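You operate a simulated robot arm through the tools that you are given. There is no shell and no other tool.

You run a simulated robot arm. Do the job below in one go: nothing can be reset, and whatever is moved stays where it is left.

JOB
Pull the old bearing off the armature in the puller, bin it and polish the armature's copper.
Fine: clamp it for the pull; bearing in the scrap tin; leave it in the polisher, motor off, pad arm out, clamp open, fork slide out. Where these are worked on the way, their far stop is far enough and under half their travel is too little: fork slide, pad arm.

Only the result counts: the job must be done as asked and must still hold three seconds after the hand-in. Knocking over, shifting, dropping, spilling or breaking anything else fails it.

ROBOT AND FRAMES
A 7-joint arm with a two-finger parallel gripper, fixed in place. Base frame: the origin is on the floor under the middle of its stand, x ahead of it, y to its left, z up; the work surface is at about z = 880. Units: mm, degrees, N and s.
It reaches about 910 mm from its shoulder. Its first joint turns from -166.0 to 166.0 degrees. Payload 3.43 kg.
Tool frame: the origin (TCP) lies between the finger pads and is the grasp point; the fingertips stand 30 mm ahead of it; z points along the fingers, y is the line along which they close. Largest opening 94 mm; finger width 28, thickness 10; the body of the gripper, 50 by 96 mm, starts 55 mm behind the TCP.
Orientation is told as [roll, pitch, yaw] about the base's x, y, z axes, in that order, counted from this pose: with the fingers straight down and closing along the base's y, the tool's x points along the base's -x, its y along +y and its z along -z.

CONTROLS
- The arm moves only by the tool apply_moves. Its argument "targets" is a list of rows, each an object (a shift or turn left out is 0, a gripper value left out holds the last) with "slide": the shift along the tool's x, y, z in mm, a list of three; "dr": the turn, a rotation vector about the tool's x, y, z in degrees, a list of three; "gripper": the finger opening in mm, from 0 to 94. In form: [{"slide": [x, y, z], "dr": [ax, ay, az], "gripper": gripper}, ...]. A call has 1 to 20 rows; each row is the pose to reach, as a shift and turn from the pose commanded when the call began, along the tool's axes at that moment. Rows are played at 5 a second. More than 50 mm and 8.6 degrees between two rows, or a gripper value outside its range, and nothing of the call is played. A pose out of reach is approached as far as the arm can. The call stops where the force on the tool passes 90 N (or 10 N more than at its start, if that is more) or the arm is blocked; 0.2 s more then pass. The fingers move at their own pace (about 45 mm/s each) and stop on an object; they squeeze with about 35 N. The grip force told is the motor's: it shows also when the fingers shut on nothing. Time passes only in rows, and 0.2 s behind the last, so rows that repeat a pose let the fingers close. It gives the time, the measured TCP pose, the force on the tool (base axes), the opening and the grip force at its end, in the units of the frame above (readings bear some noise), with the torque about the TCP (base axes, N m) and any sound that the robot's microphone picked up.
- Cameras (640 x 400 px; columns grow to the right, rows downward): "scene" is fixed at [397.1, 645.7, 1562.9]; the picture's right is [-1.00, -0.03, 0.00], its down [-0.03, 0.85, -0.52] and it looks along [0.02, -0.52, -0.85] (base axes); focal length 293 px, centre (320, 200). "wrist" rides on the gripper at [76, 14, -103] in the tool frame; the picture's right is [-0.18, 0.98, 0.00], its down [-0.75, -0.14, -0.64] and it looks along [-0.63, -0.12, 0.77] (tool axes); focal length 243 px, centre (320, 200). There is no depth. A picture from a camera that has moved, and an enlarged one, comes with that camera's place and axes in the base frame and with its lens. The place of the scene camera against the robot may be out by one fixed shift of up to 12 mm in any direction.
- camera(camera): a new picture of that camera. The clock stands still meanwhile.
- raise_lower(by): slides the trunk up (or, below 0, down) by that many mm; the arm rides with it, the base frame stays. It gives what a move gives, with no picture.
- close_up(camera, box): a new picture of the part [left, top, right, bottom] of that camera's present view, enlarged. The clock stands still meanwhile.
- hand_in(): hands the job in; it is judged then, once.

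Places have to be worked out from the pictures, the camera data and where the tool is seen. Open the gripper and draw the arm clear of the work before you hand the job in, unless the task says otherwise.

The tools are called after "Emit:" by a JSON object that holds its "op" and its "data". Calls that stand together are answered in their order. apply_moves: Moves the arm, as the interface text tells. Its arguments: {"type":"object","properties":{"targets":{"type":"array","items":{"type":"object","properties":{"slide":{"type":"array","items":{"type":"number"}},"dr":{"type":"array","items":{"type":"number"}},"gripper":{"type":"number"}}}}},"required":["targets"]} The other tools are called the same way: raise_lower (by) moves the trunk up or down; camera (camera) takes a picture; close_up (camera, box) takes an enlarged picture of a part of a camera's view; hand_in () hands the job in.

At the start:

```text
clock: 0.0
eef_pos: [350.6, 419.7, 1271.7]
tool_rot: [0.1, 0.0, -0.1]
force: [-0.2, 0.0, -0.3]
moment: [-0.04, -0.02, -0.02]
width: 94.1
grasp_force: 0.1
trunk travel left (down, up): [-450.0, 160.0]
```

scene: 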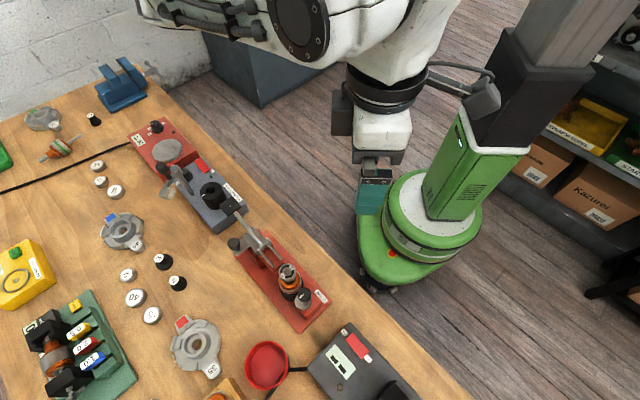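
wrist: 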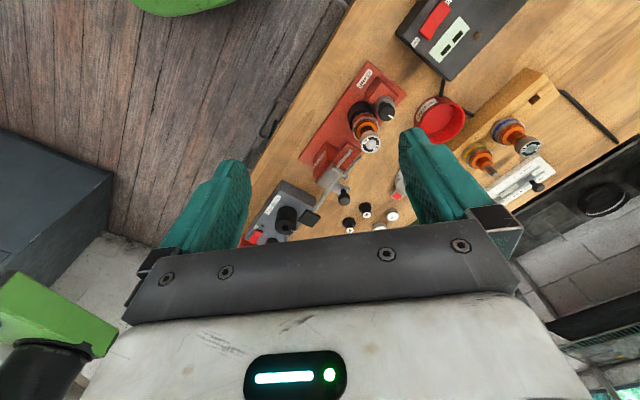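

I start by looking at the bench in enlarged views to identify the puller, polisher, tin and the armature.

Emit:
{"op": "close_up", "data": {"camera": "scene", "box": [120, 100, 280, 200]}}

Emit:
{"op": "close_up", "data": {"camera": "scene", "box": [220, 210, 380, 310]}}

Emit:
{"op": "close_up", "data": {"camera": "scene", "box": [0, 220, 240, 400]}}

Emit:
{"op": "close_up", "data": {"camera": "scene", "box": [200, 300, 440, 400]}}

Emit:
{"op": "close_up", "data": {"camera": "scene", "box": [0, 60, 160, 260]}}

Emit:
{"op": "close_up", "data": {"camera": "wrist", "box": [240, 40, 440, 260]}}

Emit:
{"op": "close_up", "data": {"camera": "wrist", "box": [400, 0, 640, 240]}}

```text
4.00 times, centred on (200, 150) of scene
camera zoom: at [397.1, 645.7, 1562.9], right [-1.0, -0.03, 0.0], down [-0.03, 0.85, -0.52], along [0.02, -0.52, -0.85], focal length 1171 px, centre (800, 400)
```

zoom: 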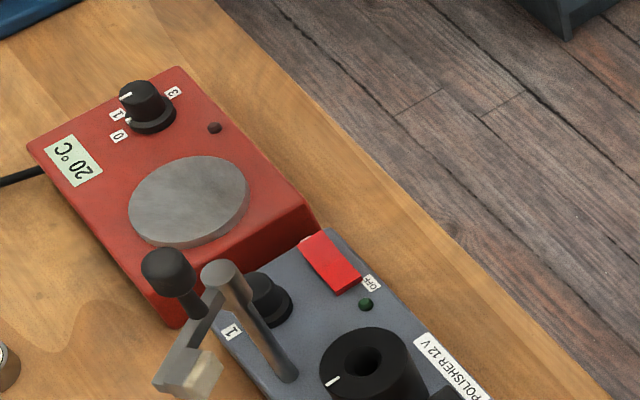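

```text
4.00 times, centred on (300, 260) of scene
camera zoom: at [397.1, 645.7, 1562.9], right [-1.0, -0.03, 0.0], down [-0.03, 0.85, -0.52], along [0.02, -0.52, -0.85], focal length 1171 px, centre (400, -40)
```

zoom: 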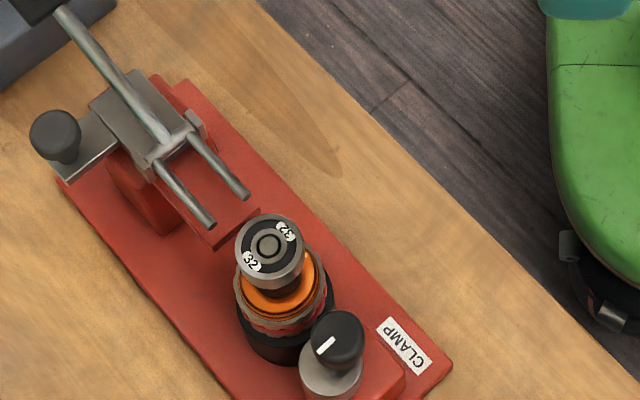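

```text
2.22 times, centred on (120, 310) of scene
camera zoom: at [397.1, 645.7, 1562.9], right [-1.0, -0.03, 0.0], down [-0.03, 0.85, -0.52], along [0.02, -0.52, -0.85], focal length 651 px, centre (764, -44)
```

zoom: 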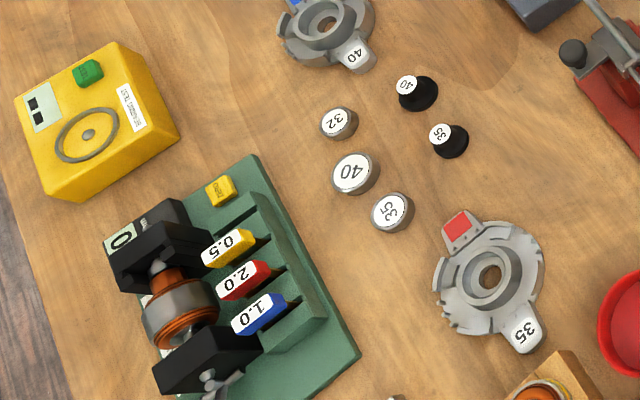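

```text
2.67 times, centred on (320, 350) of scene
camera zoom: at [397.1, 645.7, 1562.9], right [-1.0, -0.03, 0.0], down [-0.03, 0.85, -0.52], along [0.02, -0.52, -0.85], focal length 781 px, centre (320, -200)
```

zoom: 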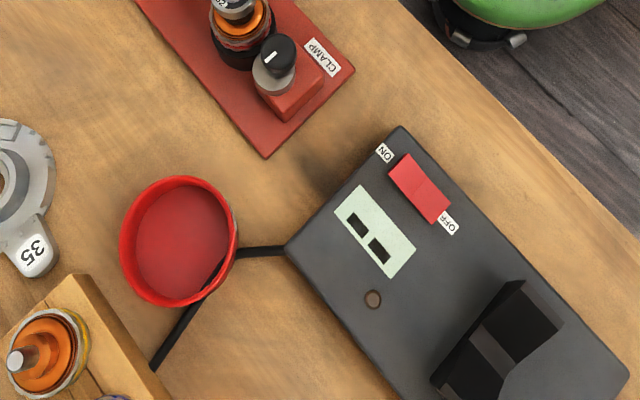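

```text
2.00 times, centred on (80, 160) of scene
camera zoom: at [397.1, 645.7, 1562.9], right [-1.0, -0.03, 0.0], down [-0.03, 0.85, -0.52], along [0.02, -0.52, -0.85], focal length 586 px, centre (800, 280)
```

zoom: 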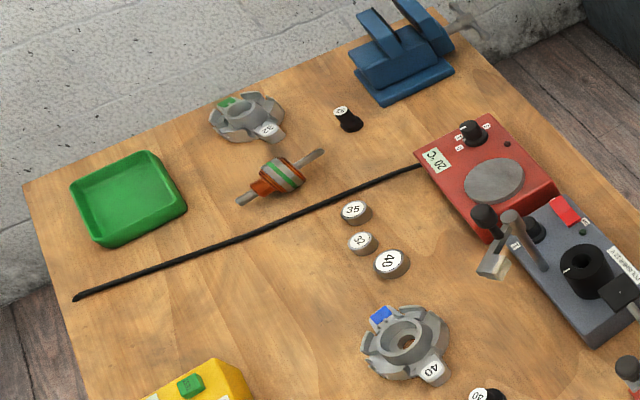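

```text
1.82 times, centred on (340, 150) of wrist
camera zoom: at [274.0, 435.5, 1373.2], right [0.19, 0.98, 0.0], down [0.75, -0.14, 0.64], along [0.63, -0.12, -0.77], focal length 441 px, centre (284, 291)
```

zoom: 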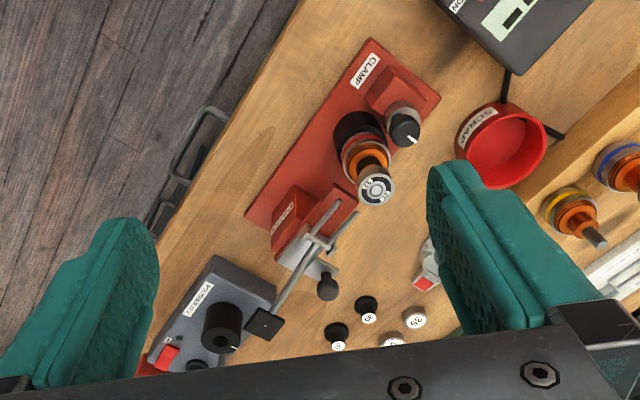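

```text
1.67 times, centred on (520, 120) of wrist
camera zoom: at [274.0, 435.5, 1373.2], right [0.19, 0.98, 0.0], down [0.75, -0.14, 0.64], along [0.63, -0.12, -0.77], focal length 404 px, centre (-13, 333)
```

zoom: 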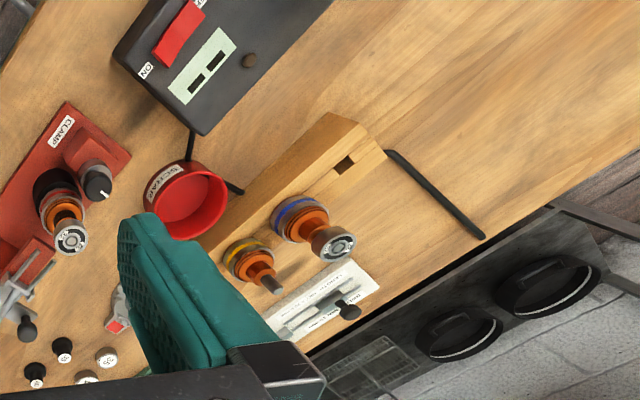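

The puller (red plate), polisher (grey-blue box) and scrap tin are along a bench edge that runs at 45° to the base. I turn the tool by 45° in yaw and come a bit lower to view the puller from closer.

Emit:
{"op": "apply_moves", "data": {"targets": [{"slide": [2, -14, 12], "dr": [0, 0, -7.5]}, {"slide": [3, -28, 24], "dr": [0, 0, -15]}, {"slide": [5, -42, 36], "dr": [0, 0, -22.5]}, {"slide": [6, -56, 48], "dr": [0, 0, -30]}, {"slide": [8, -70, 60], "dr": [0, 0, -37.5]}, {"slide": [9, -83, 70], "dr": [0, 0, -45]}, {"slide": [9, -83, 70], "dr": [0, 0, -45]}]}}

Emit:
{"op": "camera", "data": {"camera": "wrist"}}

Emit:
{"op": "camera", "data": {"camera": "scene"}}

```text
clock: 1.6
eef_pos: [340.2, 336.5, 1201.6]
tool_rot: [0.0, -0.1, 44.9]
force: [-0.6, -0.4, 0.2]
moment: [0.06, 0.0, -0.01]
width: 94.1
grasp_force: 0.0
trunk travel left (down, up): [-450.0, 160.0]
```

```text
taken
camera wrist: at [276.8, 294.8, 1304.2], right [-0.56, 0.83, 0.0], down [0.63, 0.43, 0.64], along [0.53, 0.36, -0.77], focal length 243 px, centre (320, 200)
```

wrist: 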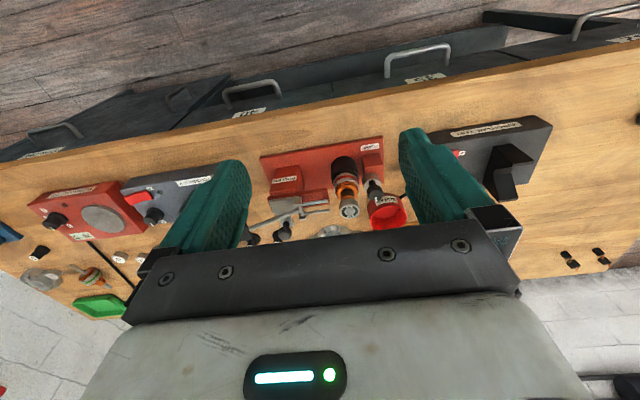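

```text
taken
```

scene: 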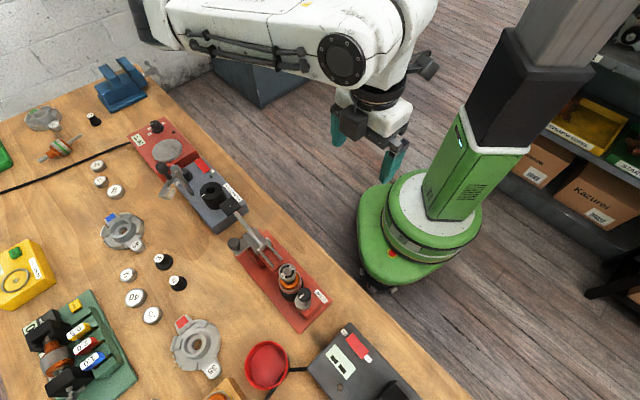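

Now I move over toward the polisher (keeping high) to inspect it and the puller with the wrist camera from above.

Emit:
{"op": "apply_moves", "data": {"targets": [{"slide": [-23, -40, -3]}, {"slide": [-46, -80, -6]}, {"slide": [-69, -120, -9]}, {"slide": [-92, -160, -12]}, {"slide": [-115, -200, -15]}, {"slide": [-138, -240, -18]}, {"slide": [-159, -281, -20]}, {"slide": [-159, -281, -20]}]}}

Emit:
{"op": "camera", "data": {"camera": "wrist"}}

Emit:
{"op": "camera", "data": {"camera": "scene"}}

```text
clock: 2.7
eef_pos: [526.7, 290.7, 1213.2]
tool_rot: [-0.4, -0.5, 44.9]
force: [-57.0, -27.2, -75.0]
moment: [7.49, -12.34, -1.08]
width: 94.0
grasp_force: 0.1
trunk travel left (down, up): [-450.0, 160.0]
stopped in row 5: the force on the tool passed its limit at 298 N (the readings are from after the stop); the commanded pose is now the measured one
```

```text
taken
camera wrist: at [462.1, 248.0, 1314.4], right [-0.56, 0.83, 0.0], down [0.63, 0.43, 0.65], along [0.54, 0.36, -0.76], focal length 243 px, centre (320, 200)
```

wrist: 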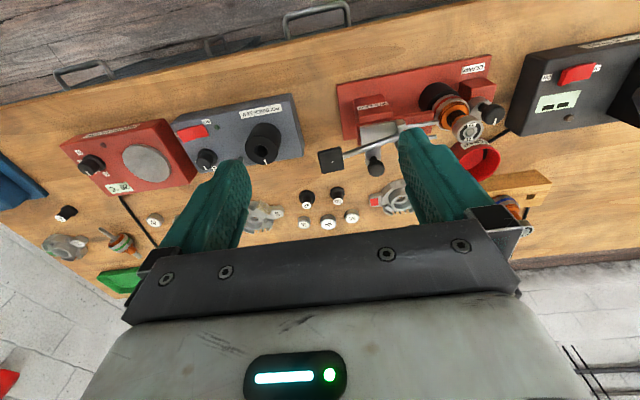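

```text
taken
```

scene: 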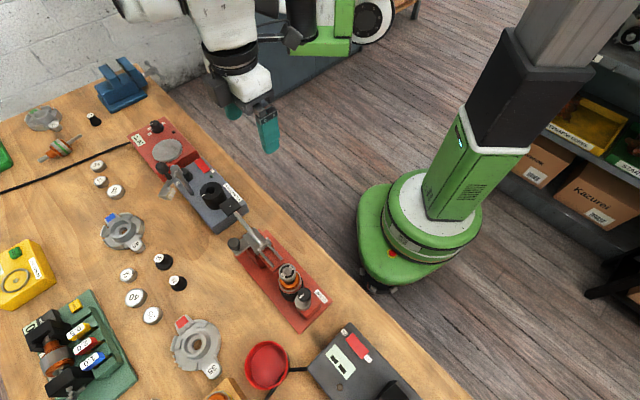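

The move was stopped by a contact near the camera bracket (about 110 mm robot-side of and 95 mm above the TCP). I look closely at what is there before moving anything.

Emit:
{"op": "close_up", "data": {"camera": "scene", "box": [100, 0, 420, 170]}}

Emit:
{"op": "close_up", "data": {"camera": "wrist", "box": [0, 0, 640, 400]}}

```text
2.00 times, centred on (260, 85) of scene
camera zoom: at [397.1, 645.7, 1562.9], right [-1.0, -0.03, 0.0], down [-0.03, 0.85, -0.52], along [0.02, -0.52, -0.85], focal length 586 px, centre (440, 430)
```

zoom: 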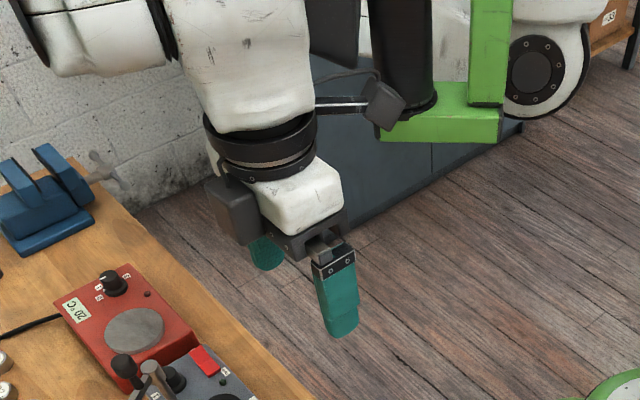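

```text
1.00 times, centred on (320, 200) of wrist (not enlarged: the box is as wide or as high as the picture)
camera zoom: at [462.1, 248.0, 1314.4], right [-0.56, 0.83, 0.0], down [0.63, 0.43, 0.65], along [0.54, 0.36, -0.76], focal length 243 px, centre (320, 200)
```

zoom: 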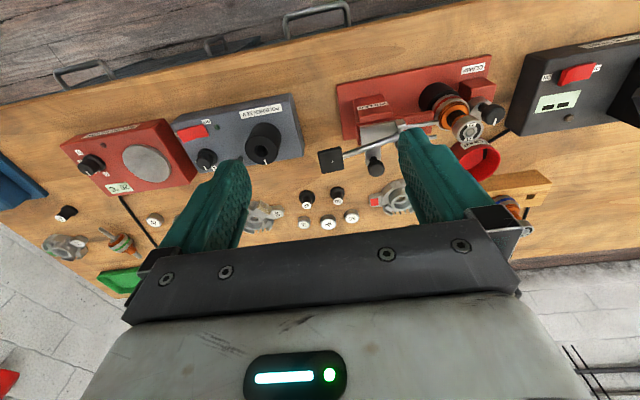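

The camera body is touching the robot's own green shoulder bracket. I back straight down 50 mm to release it, and check the force.

Emit:
{"op": "apply_moves", "data": {"targets": [{"slide": [0, 0, 10]}, {"slide": [0, 0, 25]}, {"slide": [0, 0, 40]}, {"slide": [0, 0, 50]}, {"slide": [0, 0, 50]}]}}

Emit:
{"op": "camera", "data": {"camera": "scene"}}

```text
clock: 3.9
eef_pos: [530.4, 287.8, 1165.5]
tool_rot: [0.0, -0.3, 44.3]
force: [-0.1, 0.1, 0.2]
moment: [-0.03, -0.01, -0.01]
width: 93.9
grasp_force: 0.0
trunk travel left (down, up): [-450.0, 160.0]
```

```text
taken
```

scene: 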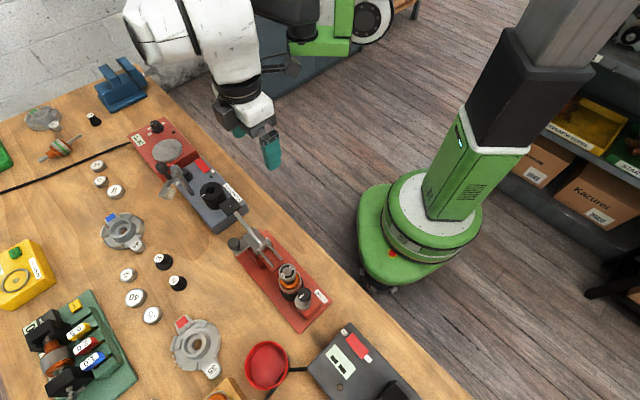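

Contact is gone (force ≈ 0). I raise the trunk so the shoulder bracket stays well above the camera during the work at bench height.

Emit:
{"op": "raise_lower", "data": {"by": 150}}

Emit:
{"op": "camera", "data": {"camera": "wrist"}}

Emit:
{"op": "camera", "data": {"camera": "scene"}}

```text
clock: 5.7
eef_pos: [529.3, 288.4, 1314.8]
tool_rot: [0.0, -0.4, 44.4]
force: [-0.1, -0.1, -0.2]
moment: [0.0, 0.04, -0.02]
width: 94.2
grasp_force: 0.0
trunk travel left (down, up): [-600.0, 10.0]
```

```text
taken
camera wrist: at [465.1, 246.5, 1416.0], right [-0.56, 0.83, 0.0], down [0.64, 0.42, 0.65], along [0.54, 0.36, -0.76], focal length 243 px, centre (320, 200)
```

wrist: 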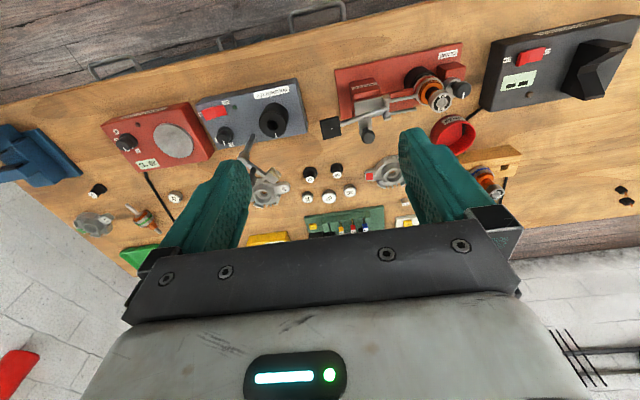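

```text
taken
```

scene: 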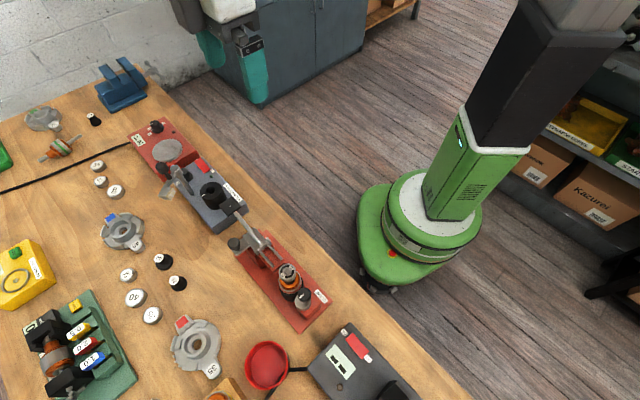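

Good overview now. I take enlarged wrist views of the polisher, puller, tin and neighbours.

Emit:
{"op": "close_up", "data": {"camera": "wrist", "box": [190, 70, 310, 180]}}

Emit:
{"op": "close_up", "data": {"camera": "wrist", "box": [310, 30, 480, 150]}}

Emit:
{"op": "close_up", "data": {"camera": "wrist", "box": [420, 10, 640, 150]}}

Emit:
{"op": "close_up", "data": {"camera": "wrist", "box": [60, 90, 220, 200]}}

```text
3.64 times, centred on (250, 125) of wrist
camera zoom: at [465.1, 246.5, 1416.0], right [-0.56, 0.83, 0.0], down [0.64, 0.42, 0.65], along [0.54, 0.36, -0.76], focal length 882 px, centre (574, 473)
```

zoom: 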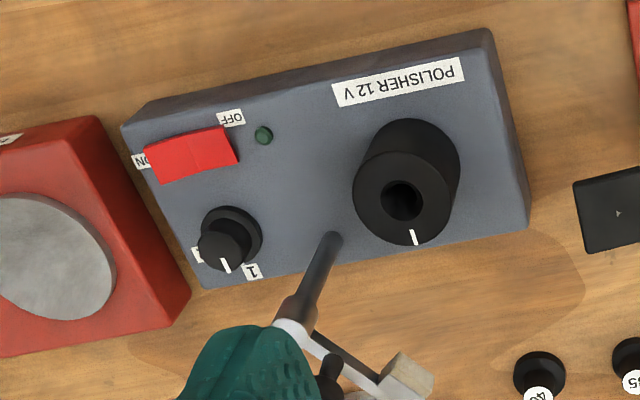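

```text
3.33 times, centred on (395, 90) of wrist
camera zoom: at [465.1, 246.5, 1416.0], right [-0.56, 0.83, 0.0], down [0.64, 0.42, 0.65], along [0.54, 0.36, -0.76], focal length 809 px, centre (70, 567)
```

zoom: 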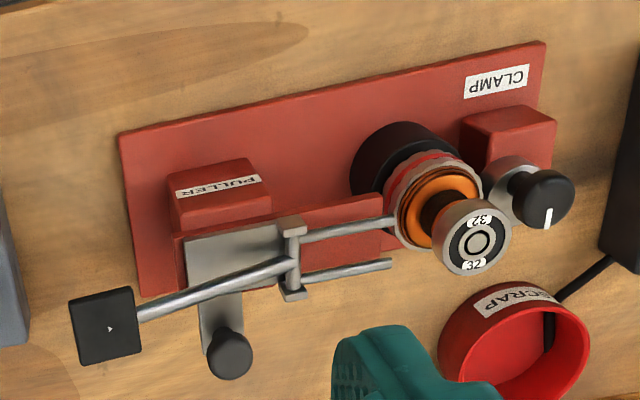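

```text
2.86 times, centred on (530, 80) of wrist
camera zoom: at [465.1, 246.5, 1416.0], right [-0.56, 0.83, 0.0], down [0.64, 0.42, 0.65], along [0.54, 0.36, -0.76], focal length 693 px, centre (-280, 543)
```

zoom: 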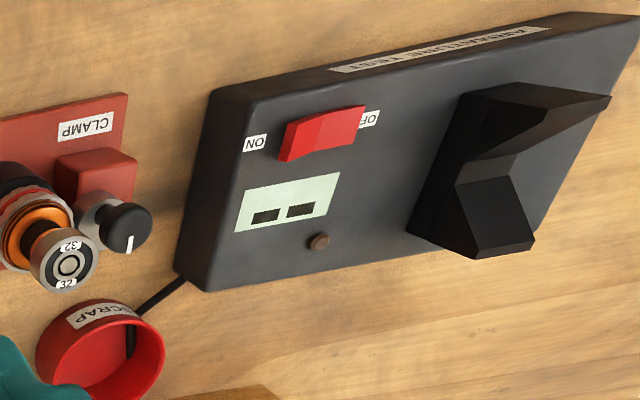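

```text
3.64 times, centred on (140, 145) of wrist
camera zoom: at [465.1, 246.5, 1416.0], right [-0.56, 0.83, 0.0], down [0.64, 0.42, 0.65], along [0.54, 0.36, -0.76], focal length 882 px, centre (974, 400)
```

zoom: 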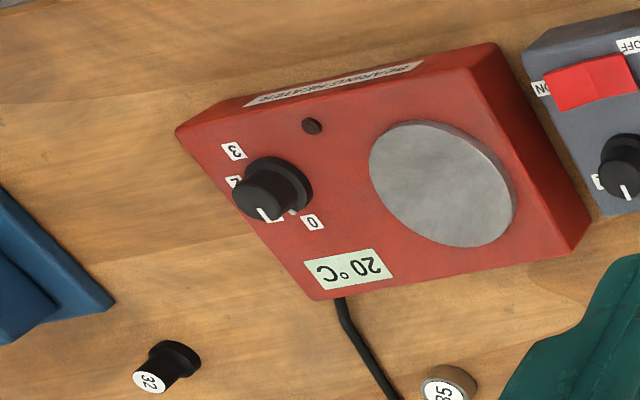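

The polisher has an ON/OFF rocker, a speed knob and a swinging pad arm; the puller has a clamp knob, a sliding fork with a small knob and a lever plate. I move to a close view of the puller.

Emit:
{"op": "apply_moves", "data": {"targets": [{"slide": [-8, 40, 10]}, {"slide": [-16, 80, 25]}, {"slide": [-24, 115, 55]}, {"slide": [-32, 145, 90]}, {"slide": [-40, 165, 125]}, {"slide": [-46, 180, 163]}, {"slide": [-50, 190, 198]}, {"slide": [-50, 190, 198], "dr": [0, 0, -0.6]}]}}

Emit:
{"op": "camera", "data": {"camera": "wrist"}}

Emit:
{"op": "camera", "data": {"camera": "scene"}}

```text
clock: 7.5
eef_pos: [431.2, 459.9, 1117.2]
tool_rot: [-0.2, -0.4, 45.3]
force: [0.2, 0.6, 0.3]
moment: [0.0, 0.03, -0.01]
width: 93.9
grasp_force: 0.2
trunk travel left (down, up): [-600.0, 10.0]
```

```text
taken
camera wrist: at [367.3, 417.1, 1218.2], right [-0.57, 0.82, 0.0], down [0.63, 0.43, 0.65], along [0.53, 0.37, -0.76], focal length 243 px, centre (320, 200)
```

wrist: 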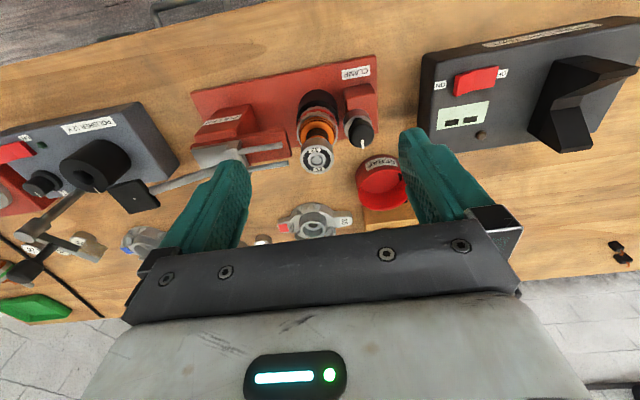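

```text
taken
```

scene: 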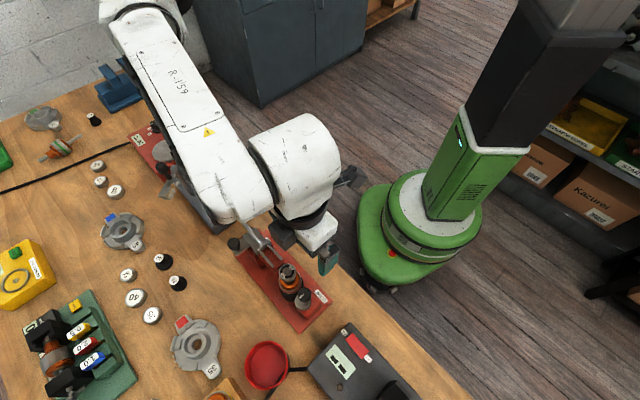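

Now a set of enlarged wrist views of the puller from this pose.

Emit:
{"op": "close_up", "data": {"camera": "wrist", "box": [280, 50, 400, 190]}}

Emit:
{"op": "close_up", "data": {"camera": "wrist", "box": [90, 70, 300, 230]}}

Emit:
{"op": "close_up", "data": {"camera": "scene", "box": [240, 240, 340, 330]}}

```text
2.86 times, centred on (340, 120) of wrist
camera zoom: at [367.3, 417.1, 1218.2], right [-0.57, 0.82, 0.0], down [0.63, 0.43, 0.65], along [0.53, 0.37, -0.76], focal length 693 px, centre (263, 429)
```

zoom: 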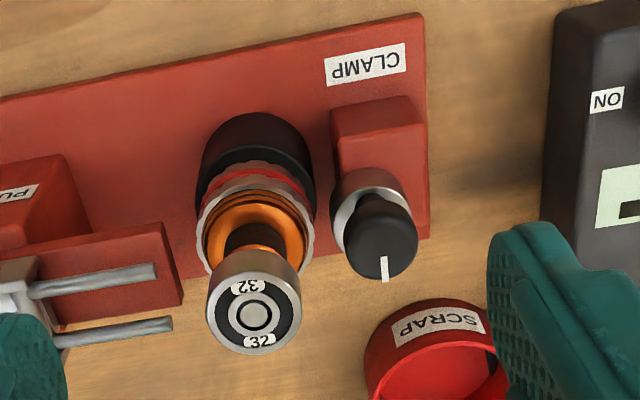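

```text
2.50 times, centred on (195, 150) of wrist
camera zoom: at [367.3, 417.1, 1218.2], right [-0.57, 0.82, 0.0], down [0.63, 0.43, 0.65], along [0.53, 0.37, -0.76], focal length 606 px, centre (632, 325)
```

zoom: 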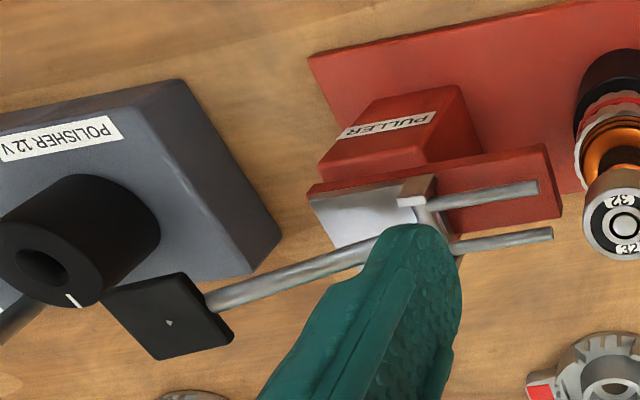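

```text
4.44 times, centred on (290, 285) of scene
camera zoom: at [397.1, 645.7, 1562.9], right [-1.0, -0.03, 0.0], down [-0.03, 0.85, -0.52], along [0.02, -0.52, -0.85], focal length 1301 px, centre (453, -178)
```

zoom: 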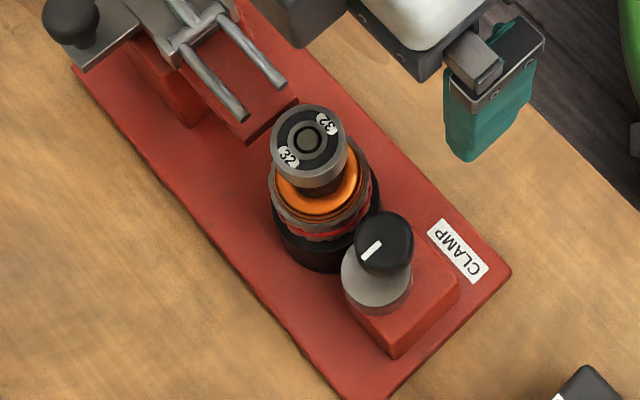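

Geometry so far: bearing top ≈ (468, 484, 1019), clamp knob ≈ (435, 516, 985), fork-slide knob ≈ (579, 425, 1014), lever plate ≈ (594, 354, 1036), chuck ≈ (672, 277, 974). I turn the tool so the fingers close across the bench normal and hover over the clamp knob.

Emit:
{"op": "apply_moves", "data": {"targets": [{"slide": [-4, 3, 2], "dr": [0, 0, 7.5]}, {"slide": [-7, 6, 4], "dr": [0, 0, 15]}, {"slide": [-11, 9, 7], "dr": [0, 0, 22.5]}, {"slide": [-14, 12, 9], "dr": [0, 0, 30]}, {"slide": [-18, 15, 11], "dr": [0, 0, 37.5]}, {"slide": [-21, 18, 14], "dr": [0, 0, 45]}, {"slide": [-25, 21, 16], "dr": [0, 0, 52.5]}, {"slide": [-28, 24, 18], "dr": [0, 0, 60]}, {"slide": [-32, 28, 20], "dr": [0, 0, 67.5]}, {"slide": [-35, 31, 23], "dr": [0, 0, 75]}, {"slide": [-39, 34, 25], "dr": [0, 0, 82.5]}, {"slide": [-42.5, 36.8, 27], "dr": [0, 0, 90.3]}, {"slide": [-42.5, 36.8, 27], "dr": [0, 0, 90.3]}]}}

Emit:
{"op": "camera", "data": {"camera": "wrist"}}

Emit:
{"op": "camera", "data": {"camera": "scene"}}

```text
clock: 10.3
eef_pos: [435.7, 516.5, 1091.6]
tool_rot: [0.5, 0.0, -45.1]
force: [-0.6, -0.3, 0.1]
moment: [0.0, 0.01, -0.01]
width: 94.0
grasp_force: 0.0
trunk travel left (down, up): [-600.0, 10.0]
```

```text
taken
camera wrist: at [391.0, 580.4, 1193.4], right [0.83, 0.56, 0.01], down [0.43, -0.64, 0.64], along [0.37, -0.53, -0.77], focal length 243 px, centre (320, 200)
```

wrist: 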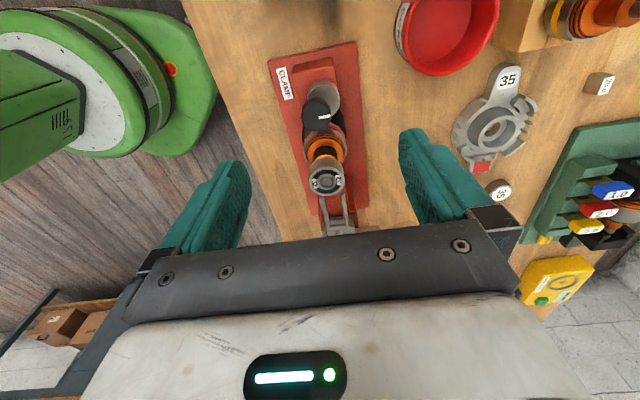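

```text
taken
```

scene: 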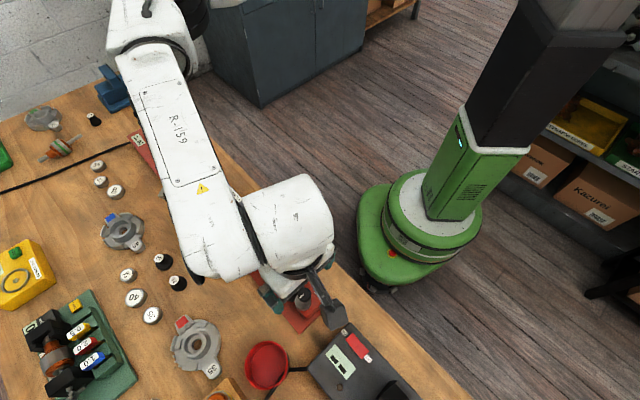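

Emit:
{"op": "close_up", "data": {"camera": "wrist", "box": [260, 40, 400, 240]}}

Emit:
{"op": "close_up", "data": {"camera": "wrist", "box": [290, 80, 360, 130]}}

```text
2.00 times, centred on (330, 140) of wrist
camera zoom: at [391.0, 580.4, 1193.4], right [0.83, 0.56, 0.01], down [0.43, -0.64, 0.64], along [0.37, -0.53, -0.77], focal length 485 px, centre (300, 320)
```

zoom: 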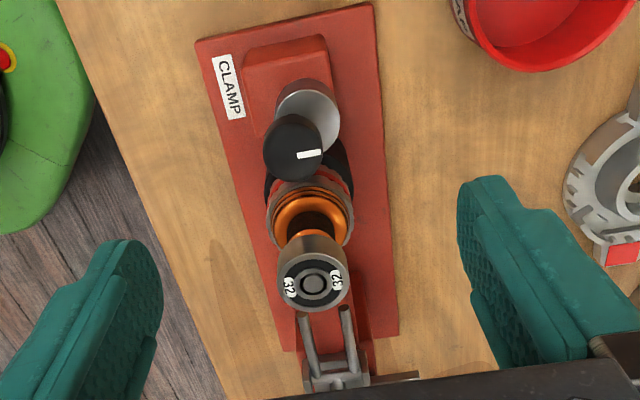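

```text
8.00 times, centred on (325, 105) of wrist
camera zoom: at [391.0, 580.4, 1193.4], right [0.83, 0.56, 0.01], down [0.43, -0.64, 0.64], along [0.37, -0.53, -0.77], focal length 1941 px, centre (280, 960)
```

zoom: 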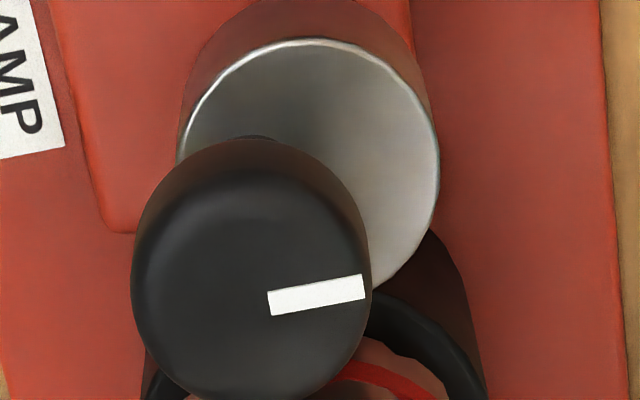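

The clamp is an eccentric: black cap (axis ≈ (433, 515), top z ≈ 987) on an offset silver disc, so turning the pointer toward the armature (≈90° clockwise) should press the disc on it. I go to yaw 0 over the cap and partly close the fingers to 44 mm.

Emit:
{"op": "apply_moves", "data": {"targets": [{"slide": [0, -1, 5], "dr": [0, 0, -7.5], "gripper": 44}, {"slide": [0.5, -2, 10], "dr": [0, 0, -15], "gripper": 44}, {"slide": [0.8, -2.5, 15], "dr": [0, 0, -22.5], "gripper": 44}, {"slide": [0.8, -2.5, 20], "dr": [0, 0, -30], "gripper": 44}, {"slide": [0.8, -2.5, 25], "dr": [0, 0, -37.5], "gripper": 44}, {"slide": [0.8, -2.5, 30], "dr": [0, 0, -45.1], "gripper": 44}, {"slide": [0.8, -2.5, 30], "dr": [0, 0, -45.1], "gripper": 44}]}}

Emit:
{"op": "close_up", "data": {"camera": "wrist", "box": [220, 40, 420, 240]}}

```text
clock: 11.9
eef_pos: [433.8, 514.6, 1060.7]
tool_rot: [0.3, -0.3, 0.3]
force: [-0.1, 1.3, 0.3]
moment: [0.02, -0.03, 0.0]
width: 44.3
grasp_force: 0.1
trunk travel left (down, up): [-600.0, 10.0]
```

```text
2.00 times, centred on (320, 140) of wrist
camera zoom: at [356.2, 528.9, 1162.0], right [0.18, 0.98, 0.01], down [0.75, -0.14, 0.65], along [0.64, -0.11, -0.76], focal length 485 px, centre (320, 320)
```

zoom: 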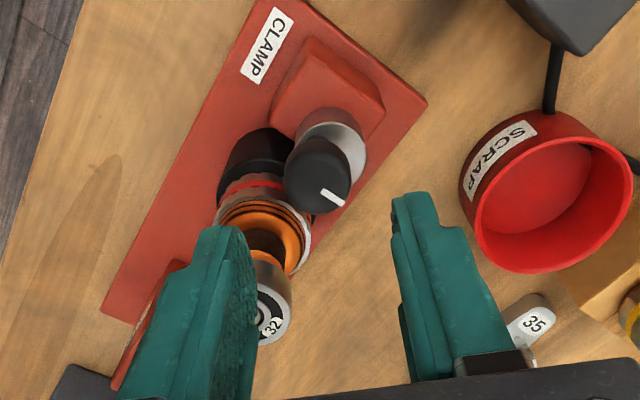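

Cap is centred between the fingers. I turn 8° more away from the bearing and descend to grip the cap, then close.

Emit:
{"op": "apply_moves", "data": {"targets": [{"slide": [0, 0.5, 10], "dr": [0, 0, 4]}, {"slide": [0, 0.5, 20], "dr": [0, 0, 8]}, {"slide": [0, 0.5, 35], "dr": [0, 0, 8]}, {"slide": [0, 0.5, 50], "dr": [0, 0, 8]}, {"slide": [0, 0.5, 64], "dr": [0, 0, 8]}, {"slide": [0, 0.5, 64], "dr": [0, 0, 8], "gripper": 10}, {"slide": [0, 0.5, 64], "dr": [0, 0, 8], "gripper": 10}, {"slide": [0, 0.5, 64], "dr": [0, 0, 8], "gripper": 10}]}}

Emit:
{"op": "close_up", "data": {"camera": "wrist", "box": [220, 40, 420, 240]}}

```text
clock: 13.7
eef_pos: [432.3, 513.1, 997.0]
tool_rot: [0.2, -0.4, -7.8]
force: [-2.1, -15.6, 2.8]
moment: [-0.55, -0.04, -0.02]
width: 25.7
grasp_force: 35.1
trunk travel left (down, up): [-600.0, 10.0]
```

```text
2.00 times, centred on (320, 140) of wrist
camera zoom: at [358.4, 539.4, 1098.4], right [0.32, 0.95, 0.0], down [0.72, -0.24, 0.65], along [0.61, -0.2, -0.76], focal length 485 px, centre (320, 320)
```

zoom: 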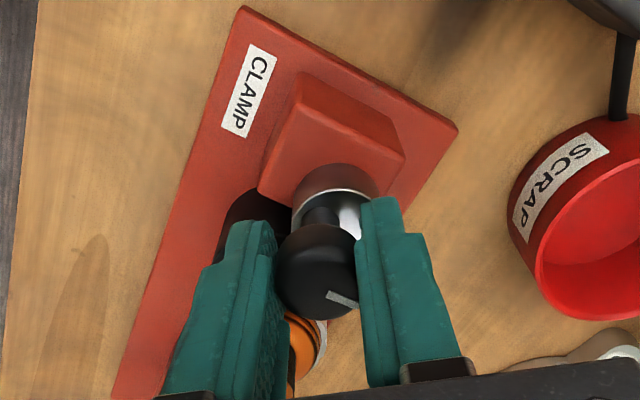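

Cap gripped (25.7 mm) with a 16 N side load, so the cap axis is slightly nearer −y. I shift the command 2.5 mm that way to relieve it.

Emit:
{"op": "apply_moves", "data": {"targets": [{"slide": [0.3, -1.5, 0]}, {"slide": [0.3, -2.5, 0]}, {"slide": [0.3, -2.5, 0]}]}}

```text
clock: 14.5
eef_pos: [432.9, 513.6, 997.1]
tool_rot: [0.4, -0.2, -7.9]
force: [0.0, -6.2, 2.6]
moment: [-0.35, 0.19, 0.03]
width: 25.9
grasp_force: 35.4
trunk travel left (down, up): [-600.0, 10.0]
```

Side load is down to 6 N. Now I turn the cap clockwise (seen from above) by 30° first and check the reaction.

Emit:
{"op": "apply_moves", "data": {"targets": [{"slide": [0, -0.8, 0], "dr": [0, 0, 6]}, {"slide": [0, -0.8, 0], "dr": [0, 0, 12]}, {"slide": [0, -0.8, 0], "dr": [0, 0, 18]}, {"slide": [0, -0.8, 0], "dr": [0, 0, 24]}, {"slide": [0, -0.8, 0], "dr": [0, 0, 30]}, {"slide": [0, -0.8, 0], "dr": [0, 0, 30]}]}}

Emit:
{"op": "close_up", "data": {"camera": "wrist", "box": [220, 40, 420, 240]}}

Emit:
{"op": "close_up", "data": {"camera": "scene", "box": [240, 240, 360, 330]}}

```text
clock: 15.9
eef_pos: [431.7, 512.8, 996.8]
tool_rot: [0.6, 0.0, -37.9]
force: [-7.2, 26.0, -0.2]
moment: [0.32, 0.74, 0.05]
width: 25.7
grasp_force: 35.2
trunk travel left (down, up): [-600.0, 10.0]
```

```text
2.00 times, centred on (320, 140) of wrist
camera zoom: at [380.6, 571.6, 1099.1], right [0.75, 0.66, 0.01], down [0.5, -0.58, 0.64], along [0.43, -0.48, -0.77], focal length 485 px, centre (320, 320)
```

zoom: 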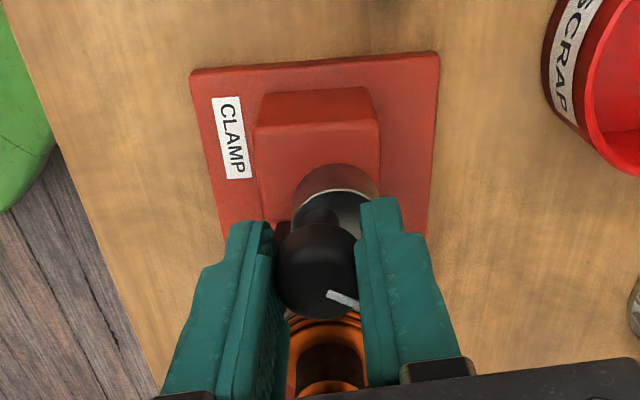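

```text
4.44 times, centred on (300, 285) of scene
camera zoom: at [397.1, 645.7, 1562.9], right [-1.0, -0.03, 0.0], down [-0.03, 0.85, -0.52], along [0.02, -0.52, -0.85], focal length 1301 px, centre (409, -178)
```

zoom: 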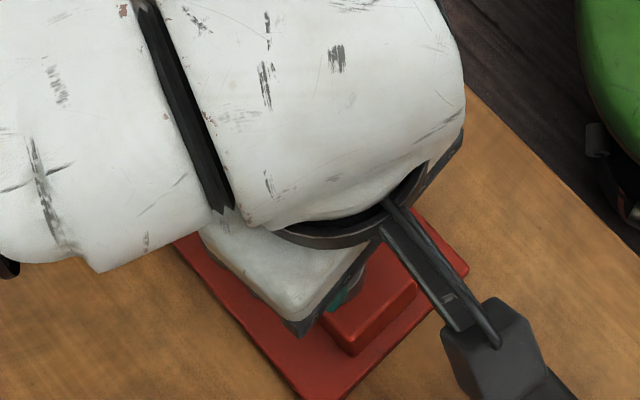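

The cap turned with the fingers but a 27 N side load built up; I relieve it by yielding 2 mm in the force direction before turning further.

Emit:
{"op": "apply_moves", "data": {"targets": [{"slide": [1, 1, 0]}, {"slide": [2, 2, 0]}, {"slide": [2, 2, 0]}]}}

```text
clock: 16.7
eef_pos: [432.6, 512.9, 996.9]
tool_rot: [0.2, -0.3, -37.9]
force: [-5.7, -3.1, 9.5]
moment: [0.15, 0.97, 0.0]
width: 25.8
grasp_force: 34.7
trunk travel left (down, up): [-600.0, 10.0]
```

Side load released, position unchanged — the cap's own axis is the pivot. I continue turning clockwise.

Emit:
{"op": "apply_moves", "data": {"targets": [{"slide": [0, 0, 0], "dr": [0, 0, 6]}, {"slide": [0, 0, 0], "dr": [0, 0, 12]}, {"slide": [0, 0, 0], "dr": [0, 0, 18]}, {"slide": [0, 0, 0], "dr": [0, 0, 24]}, {"slide": [0, 0, 0], "dr": [0, 0, 24]}]}}

Emit:
{"op": "close_up", "data": {"camera": "wrist", "box": [220, 40, 420, 240]}}

```text
clock: 17.9
eef_pos: [432.8, 513.0, 996.6]
tool_rot: [0.5, -0.1, -62.1]
force: [-4.3, -8.5, 1.4]
moment: [-0.92, -0.22, -0.02]
width: 25.7
grasp_force: 34.7
trunk travel left (down, up): [-600.0, 10.0]
```

```text
2.00 times, centred on (320, 140) of wrist
camera zoom: at [408.7, 588.1, 1098.9], right [0.95, 0.3, 0.01], down [0.22, -0.73, 0.64], along [0.2, -0.61, -0.77], focal length 485 px, centre (320, 320)
```

zoom: 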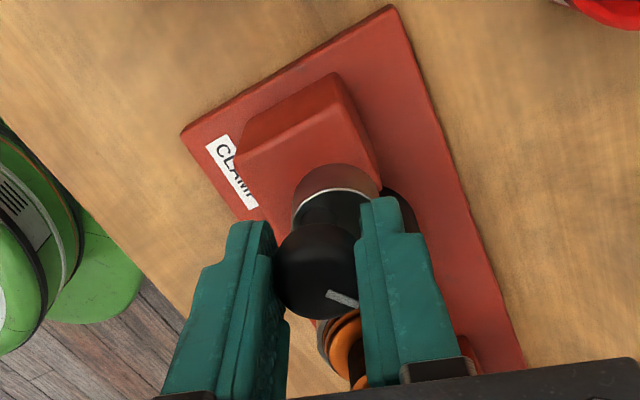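

54° turned so far with little resistance. I continue toward 90°.

Emit:
{"op": "apply_moves", "data": {"targets": [{"slide": [0, 0, 0], "dr": [0, 0, 6]}, {"slide": [0, 0, 0], "dr": [0, 0, 12]}, {"slide": [0, 0, 0], "dr": [0, 0, 18]}, {"slide": [0, 0, 0], "dr": [0, 0, 24]}, {"slide": [0, 0, 0], "dr": [0, 0, 24]}]}}

Emit:
{"op": "close_up", "data": {"camera": "wrist", "box": [220, 40, 420, 240]}}

```text
clock: 19.1
eef_pos: [433.8, 513.2, 996.9]
tool_rot: [0.5, 0.2, -85.9]
force: [4.7, -21.8, 9.4]
moment: [-0.66, 0.24, -0.03]
width: 26.0
grasp_force: 35.0
trunk travel left (down, up): [-600.0, 10.0]
```

```text
2.00 times, centred on (320, 140) of wrist
camera zoom: at [441.3, 591.3, 1099.1], right [0.99, -0.12, 0.01], down [-0.09, -0.76, 0.64], along [-0.07, -0.63, -0.77], focal length 485 px, centre (320, 320)
```

zoom: 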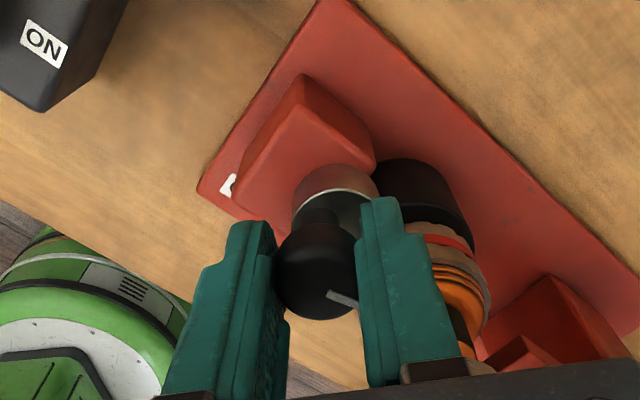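

78° turned, still no end stop. I relieve the −y load by 1.5 mm and turn on in small steps, watching the torque.

Emit:
{"op": "apply_moves", "data": {"targets": [{"slide": [-1.5, 0, 0], "dr": [0, 0, 3]}, {"slide": [-1.5, 0, 0], "dr": [0, 0, 6]}, {"slide": [-1.5, 0, 0], "dr": [0, 0, 9]}, {"slide": [-1.5, 0, 0], "dr": [0, 0, 12]}, {"slide": [-1.5, 0, 0], "dr": [0, 0, 12]}]}}

Emit:
{"op": "close_up", "data": {"camera": "wrist", "box": [220, 40, 420, 240]}}

```text
clock: 20.3
eef_pos: [432.9, 514.6, 995.7]
tool_rot: [0.1, 0.5, -97.9]
force: [8.5, 8.3, 2.3]
moment: [1.23, 0.09, 0.17]
width: 25.3
grasp_force: 34.5
trunk travel left (down, up): [-600.0, 10.0]
```

```text
2.00 times, centred on (320, 140) of wrist
camera zoom: at [457.6, 588.6, 1099.5], right [0.95, -0.32, 0.0], down [-0.25, -0.73, 0.63], along [-0.2, -0.6, -0.77], focal length 485 px, centre (320, 320)
```

zoom: 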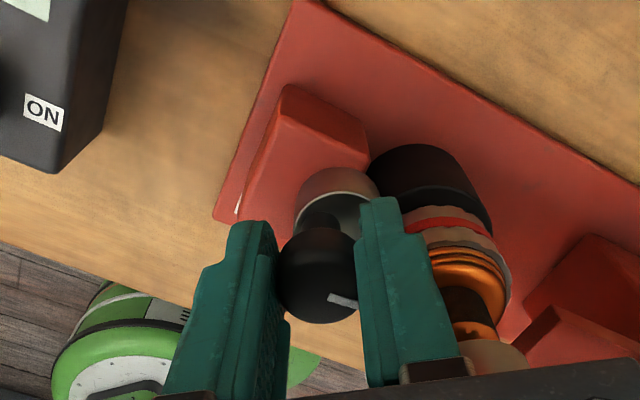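

Torque about z is beginning to show (0.17 N·m). I try a few more degrees to see whether this is the clamping stop.

Emit:
{"op": "apply_moves", "data": {"targets": [{"slide": [0, 0, 0], "dr": [0, 0, 3]}, {"slide": [0, 0, 0], "dr": [0, 0, 6]}, {"slide": [0, 0, 0], "dr": [0, 0, 9]}, {"slide": [0, 0, 0], "dr": [0, 0, 9]}]}}

Emit:
{"op": "close_up", "data": {"camera": "wrist", "box": [220, 40, 420, 240]}}

```text
clock: 21.3
eef_pos: [433.9, 516.9, 995.8]
tool_rot: [0.2, 0.6, -107.1]
force: [17.0, 28.9, 15.3]
moment: [1.53, -0.27, 0.47]
width: 25.1
grasp_force: 34.9
trunk travel left (down, up): [-600.0, 10.0]
```

```text
2.00 times, centred on (320, 140) of wrist
camera zoom: at [469.5, 584.9, 1099.6], right [0.89, -0.46, 0.0], down [-0.36, -0.69, 0.63], along [-0.29, -0.56, -0.77], focal length 485 px, centre (320, 320)
```

zoom: 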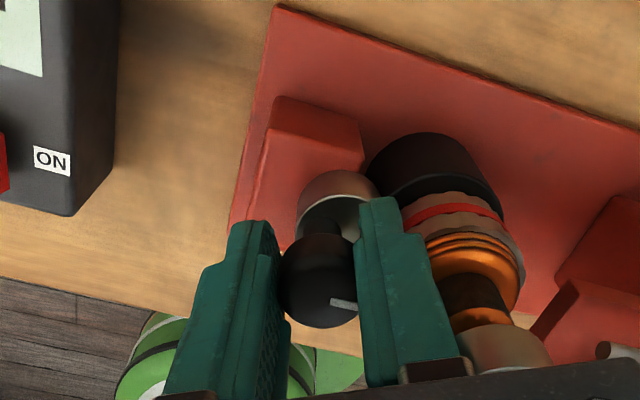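

Torque has risen to 0.47 N·m with the tool being pushed aside: the clamp is at its stop (~90°+). I turn back 7° of overrun and let go by opening only a little so as not to touch the bearing.

Emit:
{"op": "apply_moves", "data": {"targets": [{"slide": [0, 0, 0], "dr": [0, 0, -3]}, {"slide": [0, 0, 0], "dr": [0, 0, -6]}, {"slide": [0, 0, 0], "dr": [0, 0, -6]}]}}

```text
clock: 22.1
eef_pos: [432.2, 513.7, 995.4]
tool_rot: [0.2, 0.3, -100.9]
force: [12.0, 25.0, 16.0]
moment: [0.32, 0.1, 0.02]
width: 25.5
grasp_force: 35.4
trunk travel left (down, up): [-600.0, 10.0]
```

I relieve the side load by 2 mm toward +y, open just to 31 mm and lift straight up.

Emit:
{"op": "apply_moves", "data": {"targets": [{"slide": [1, 0, 0]}, {"slide": [2, 0, 0]}, {"slide": [2, 0, 0], "gripper": 31}, {"slide": [2, 0, 0], "gripper": 31}, {"slide": [2, 0, -15], "gripper": 31}, {"slide": [2, 0, -40], "gripper": 31}, {"slide": [2, 0, -80], "gripper": 31}, {"slide": [2, 0, -110], "gripper": 31}, {"slide": [2, 0, -110], "gripper": 31}]}}

Emit:
{"op": "camera", "data": {"camera": "wrist"}}

Emit:
{"op": "camera", "data": {"camera": "scene"}}

```text
clock: 24.1
eef_pos: [431.4, 513.0, 1105.7]
tool_rot: [0.3, 0.3, -100.9]
force: [-0.2, 0.2, 0.0]
moment: [0.02, 0.03, -0.03]
width: 30.9
grasp_force: 0.1
trunk travel left (down, up): [-600.0, 10.0]
```

```text
taken
camera wrist: at [458.7, 585.0, 1208.4], right [0.93, -0.37, 0.0], down [-0.28, -0.72, 0.64], along [-0.23, -0.59, -0.77], focal length 243 px, centre (320, 200)
```

wrist: 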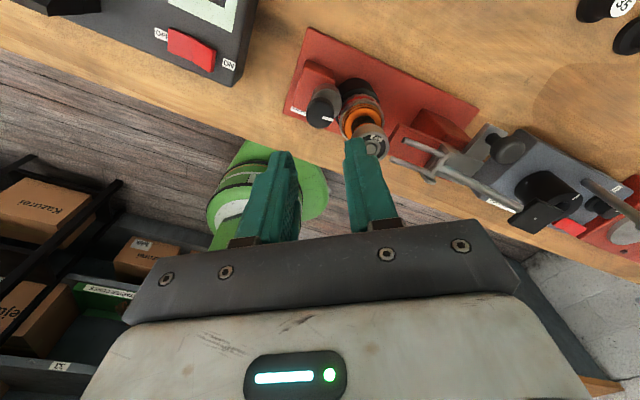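

```text
taken
```

scene: 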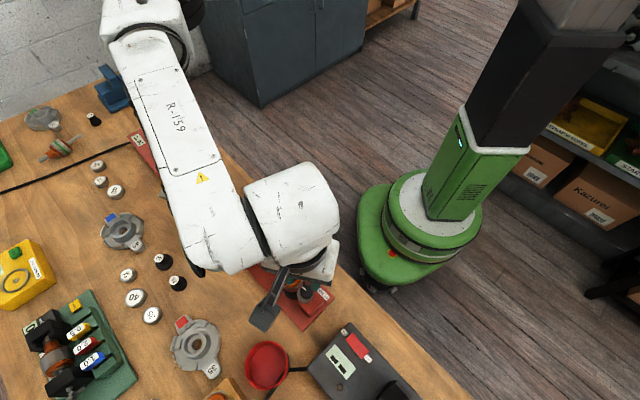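

Emit:
{"op": "close_up", "data": {"camera": "wrist", "box": [280, 60, 420, 170]}}

Emit:
{"op": "close_up", "data": {"camera": "wrist", "box": [420, 110, 640, 250]}}

```text
3.64 times, centred on (350, 115) of wrist
camera zoom: at [458.7, 585.0, 1208.4], right [0.93, -0.37, 0.0], down [-0.28, -0.72, 0.64], along [-0.23, -0.59, -0.77], focal length 882 px, centre (211, 509)
```

zoom: 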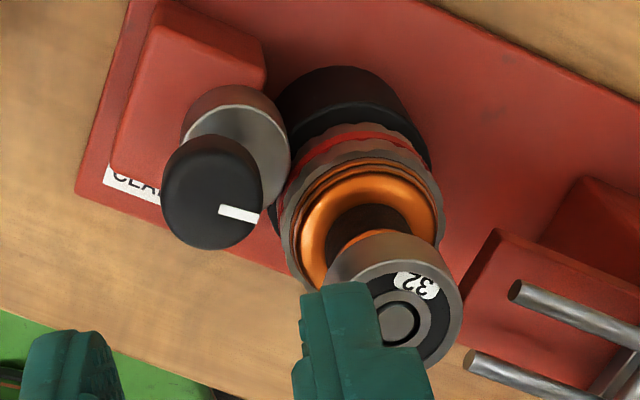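

```text
2.86 times, centred on (530, 180) of wrist
camera zoom: at [458.7, 585.0, 1208.4], right [0.93, -0.37, 0.0], down [-0.28, -0.72, 0.64], along [-0.23, -0.59, -0.77], focal length 693 px, centre (-280, 257)
```

zoom: 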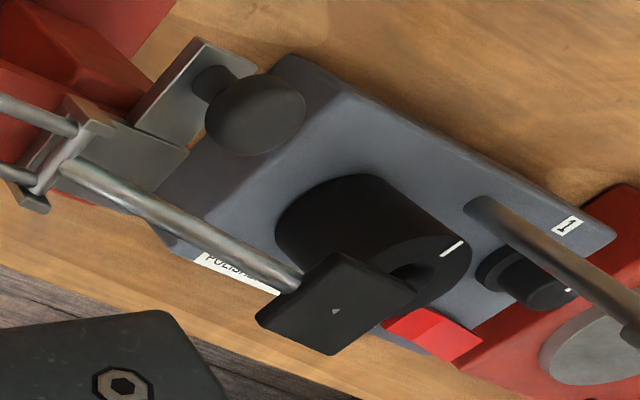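

The silver disc now bears on the armature stack: clamp closed. Next is the fork slide; I turn back to yaw 45 and hover over its knob at about (579, 425).

Emit:
{"op": "apply_moves", "data": {"targets": [{"slide": [0, 0, -20], "dr": [0, 0, -7.3], "gripper": 60}, {"slide": [-3, 9, -20], "dr": [0, 0, -14.6], "gripper": 60}, {"slide": [-6, 18, -20], "dr": [0, 0, -21.9]}, {"slide": [-9, 27, -20], "dr": [0, 0, -29.2]}, {"slide": [-12, 36, -20], "dr": [0, 0, -36.5]}, {"slide": [-15, 45, -20], "dr": [0, 0, -43.8]}, {"slide": [-18, 54, -20], "dr": [0, 0, -51.1]}, {"slide": [-21, 63, -20], "dr": [0, 0, -58.4]}, {"slide": [-24, 72, -20], "dr": [0, 0, -65.7]}, {"slide": [-28, 81, -20], "dr": [0, 0, -73]}, {"slide": [-31, 90, -20], "dr": [0, 0, -80.3]}, {"slide": [-34, 99, -20], "dr": [0, 0, -87.6]}, {"slide": [-37, 108, -20], "dr": [0, 0, -94.9]}, {"slide": [-40, 117, -20], "dr": [0, 0, -102.2]}, {"slide": [-43, 126, -20], "dr": [0, 0, -109.5]}, {"slide": [-46, 135, -20], "dr": [0, 0, -116.8]}, {"slide": [-50, 144, -20], "dr": [0, 0, -124.1]}, {"slide": [-54, 153, -20], "dr": [0, 0, -131.4]}, {"slide": [-58.5, 161.6, -20], "dr": [0, 0, -138.7]}, {"slide": [-58.5, 161.6, -20], "dr": [0, 0, -146]}]}}

Emit:
{"op": "camera", "data": {"camera": "wrist"}}

Emit:
{"op": "camera", "data": {"camera": "scene"}}

```text
clock: 28.3
eef_pos: [578.5, 425.6, 1127.2]
tool_rot: [0.0, -0.4, 45.3]
force: [-0.5, 0.5, 0.6]
moment: [-0.03, -0.03, 0.04]
width: 60.2
grasp_force: 0.0
trunk travel left (down, up): [-600.0, 10.0]
```

```text
taken
camera wrist: at [514.7, 382.4, 1227.9], right [-0.57, 0.82, 0.0], down [0.63, 0.43, 0.65], along [0.53, 0.37, -0.76], focal length 243 px, centre (320, 200)
```

wrist: 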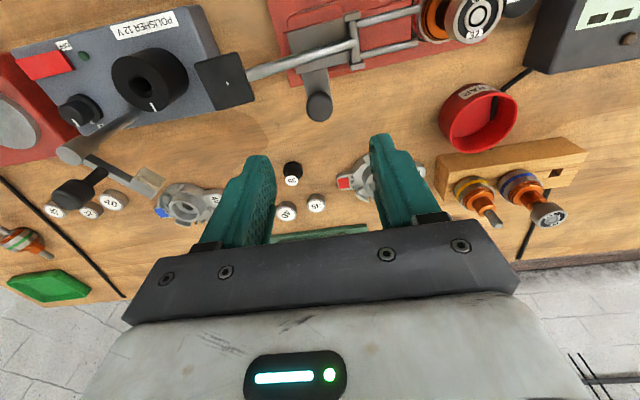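

```text
taken
```

scene: 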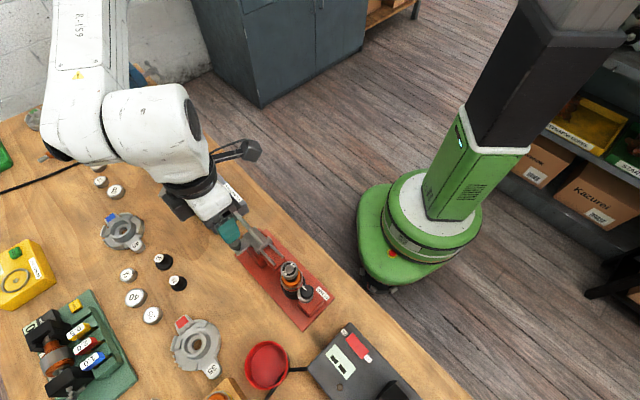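

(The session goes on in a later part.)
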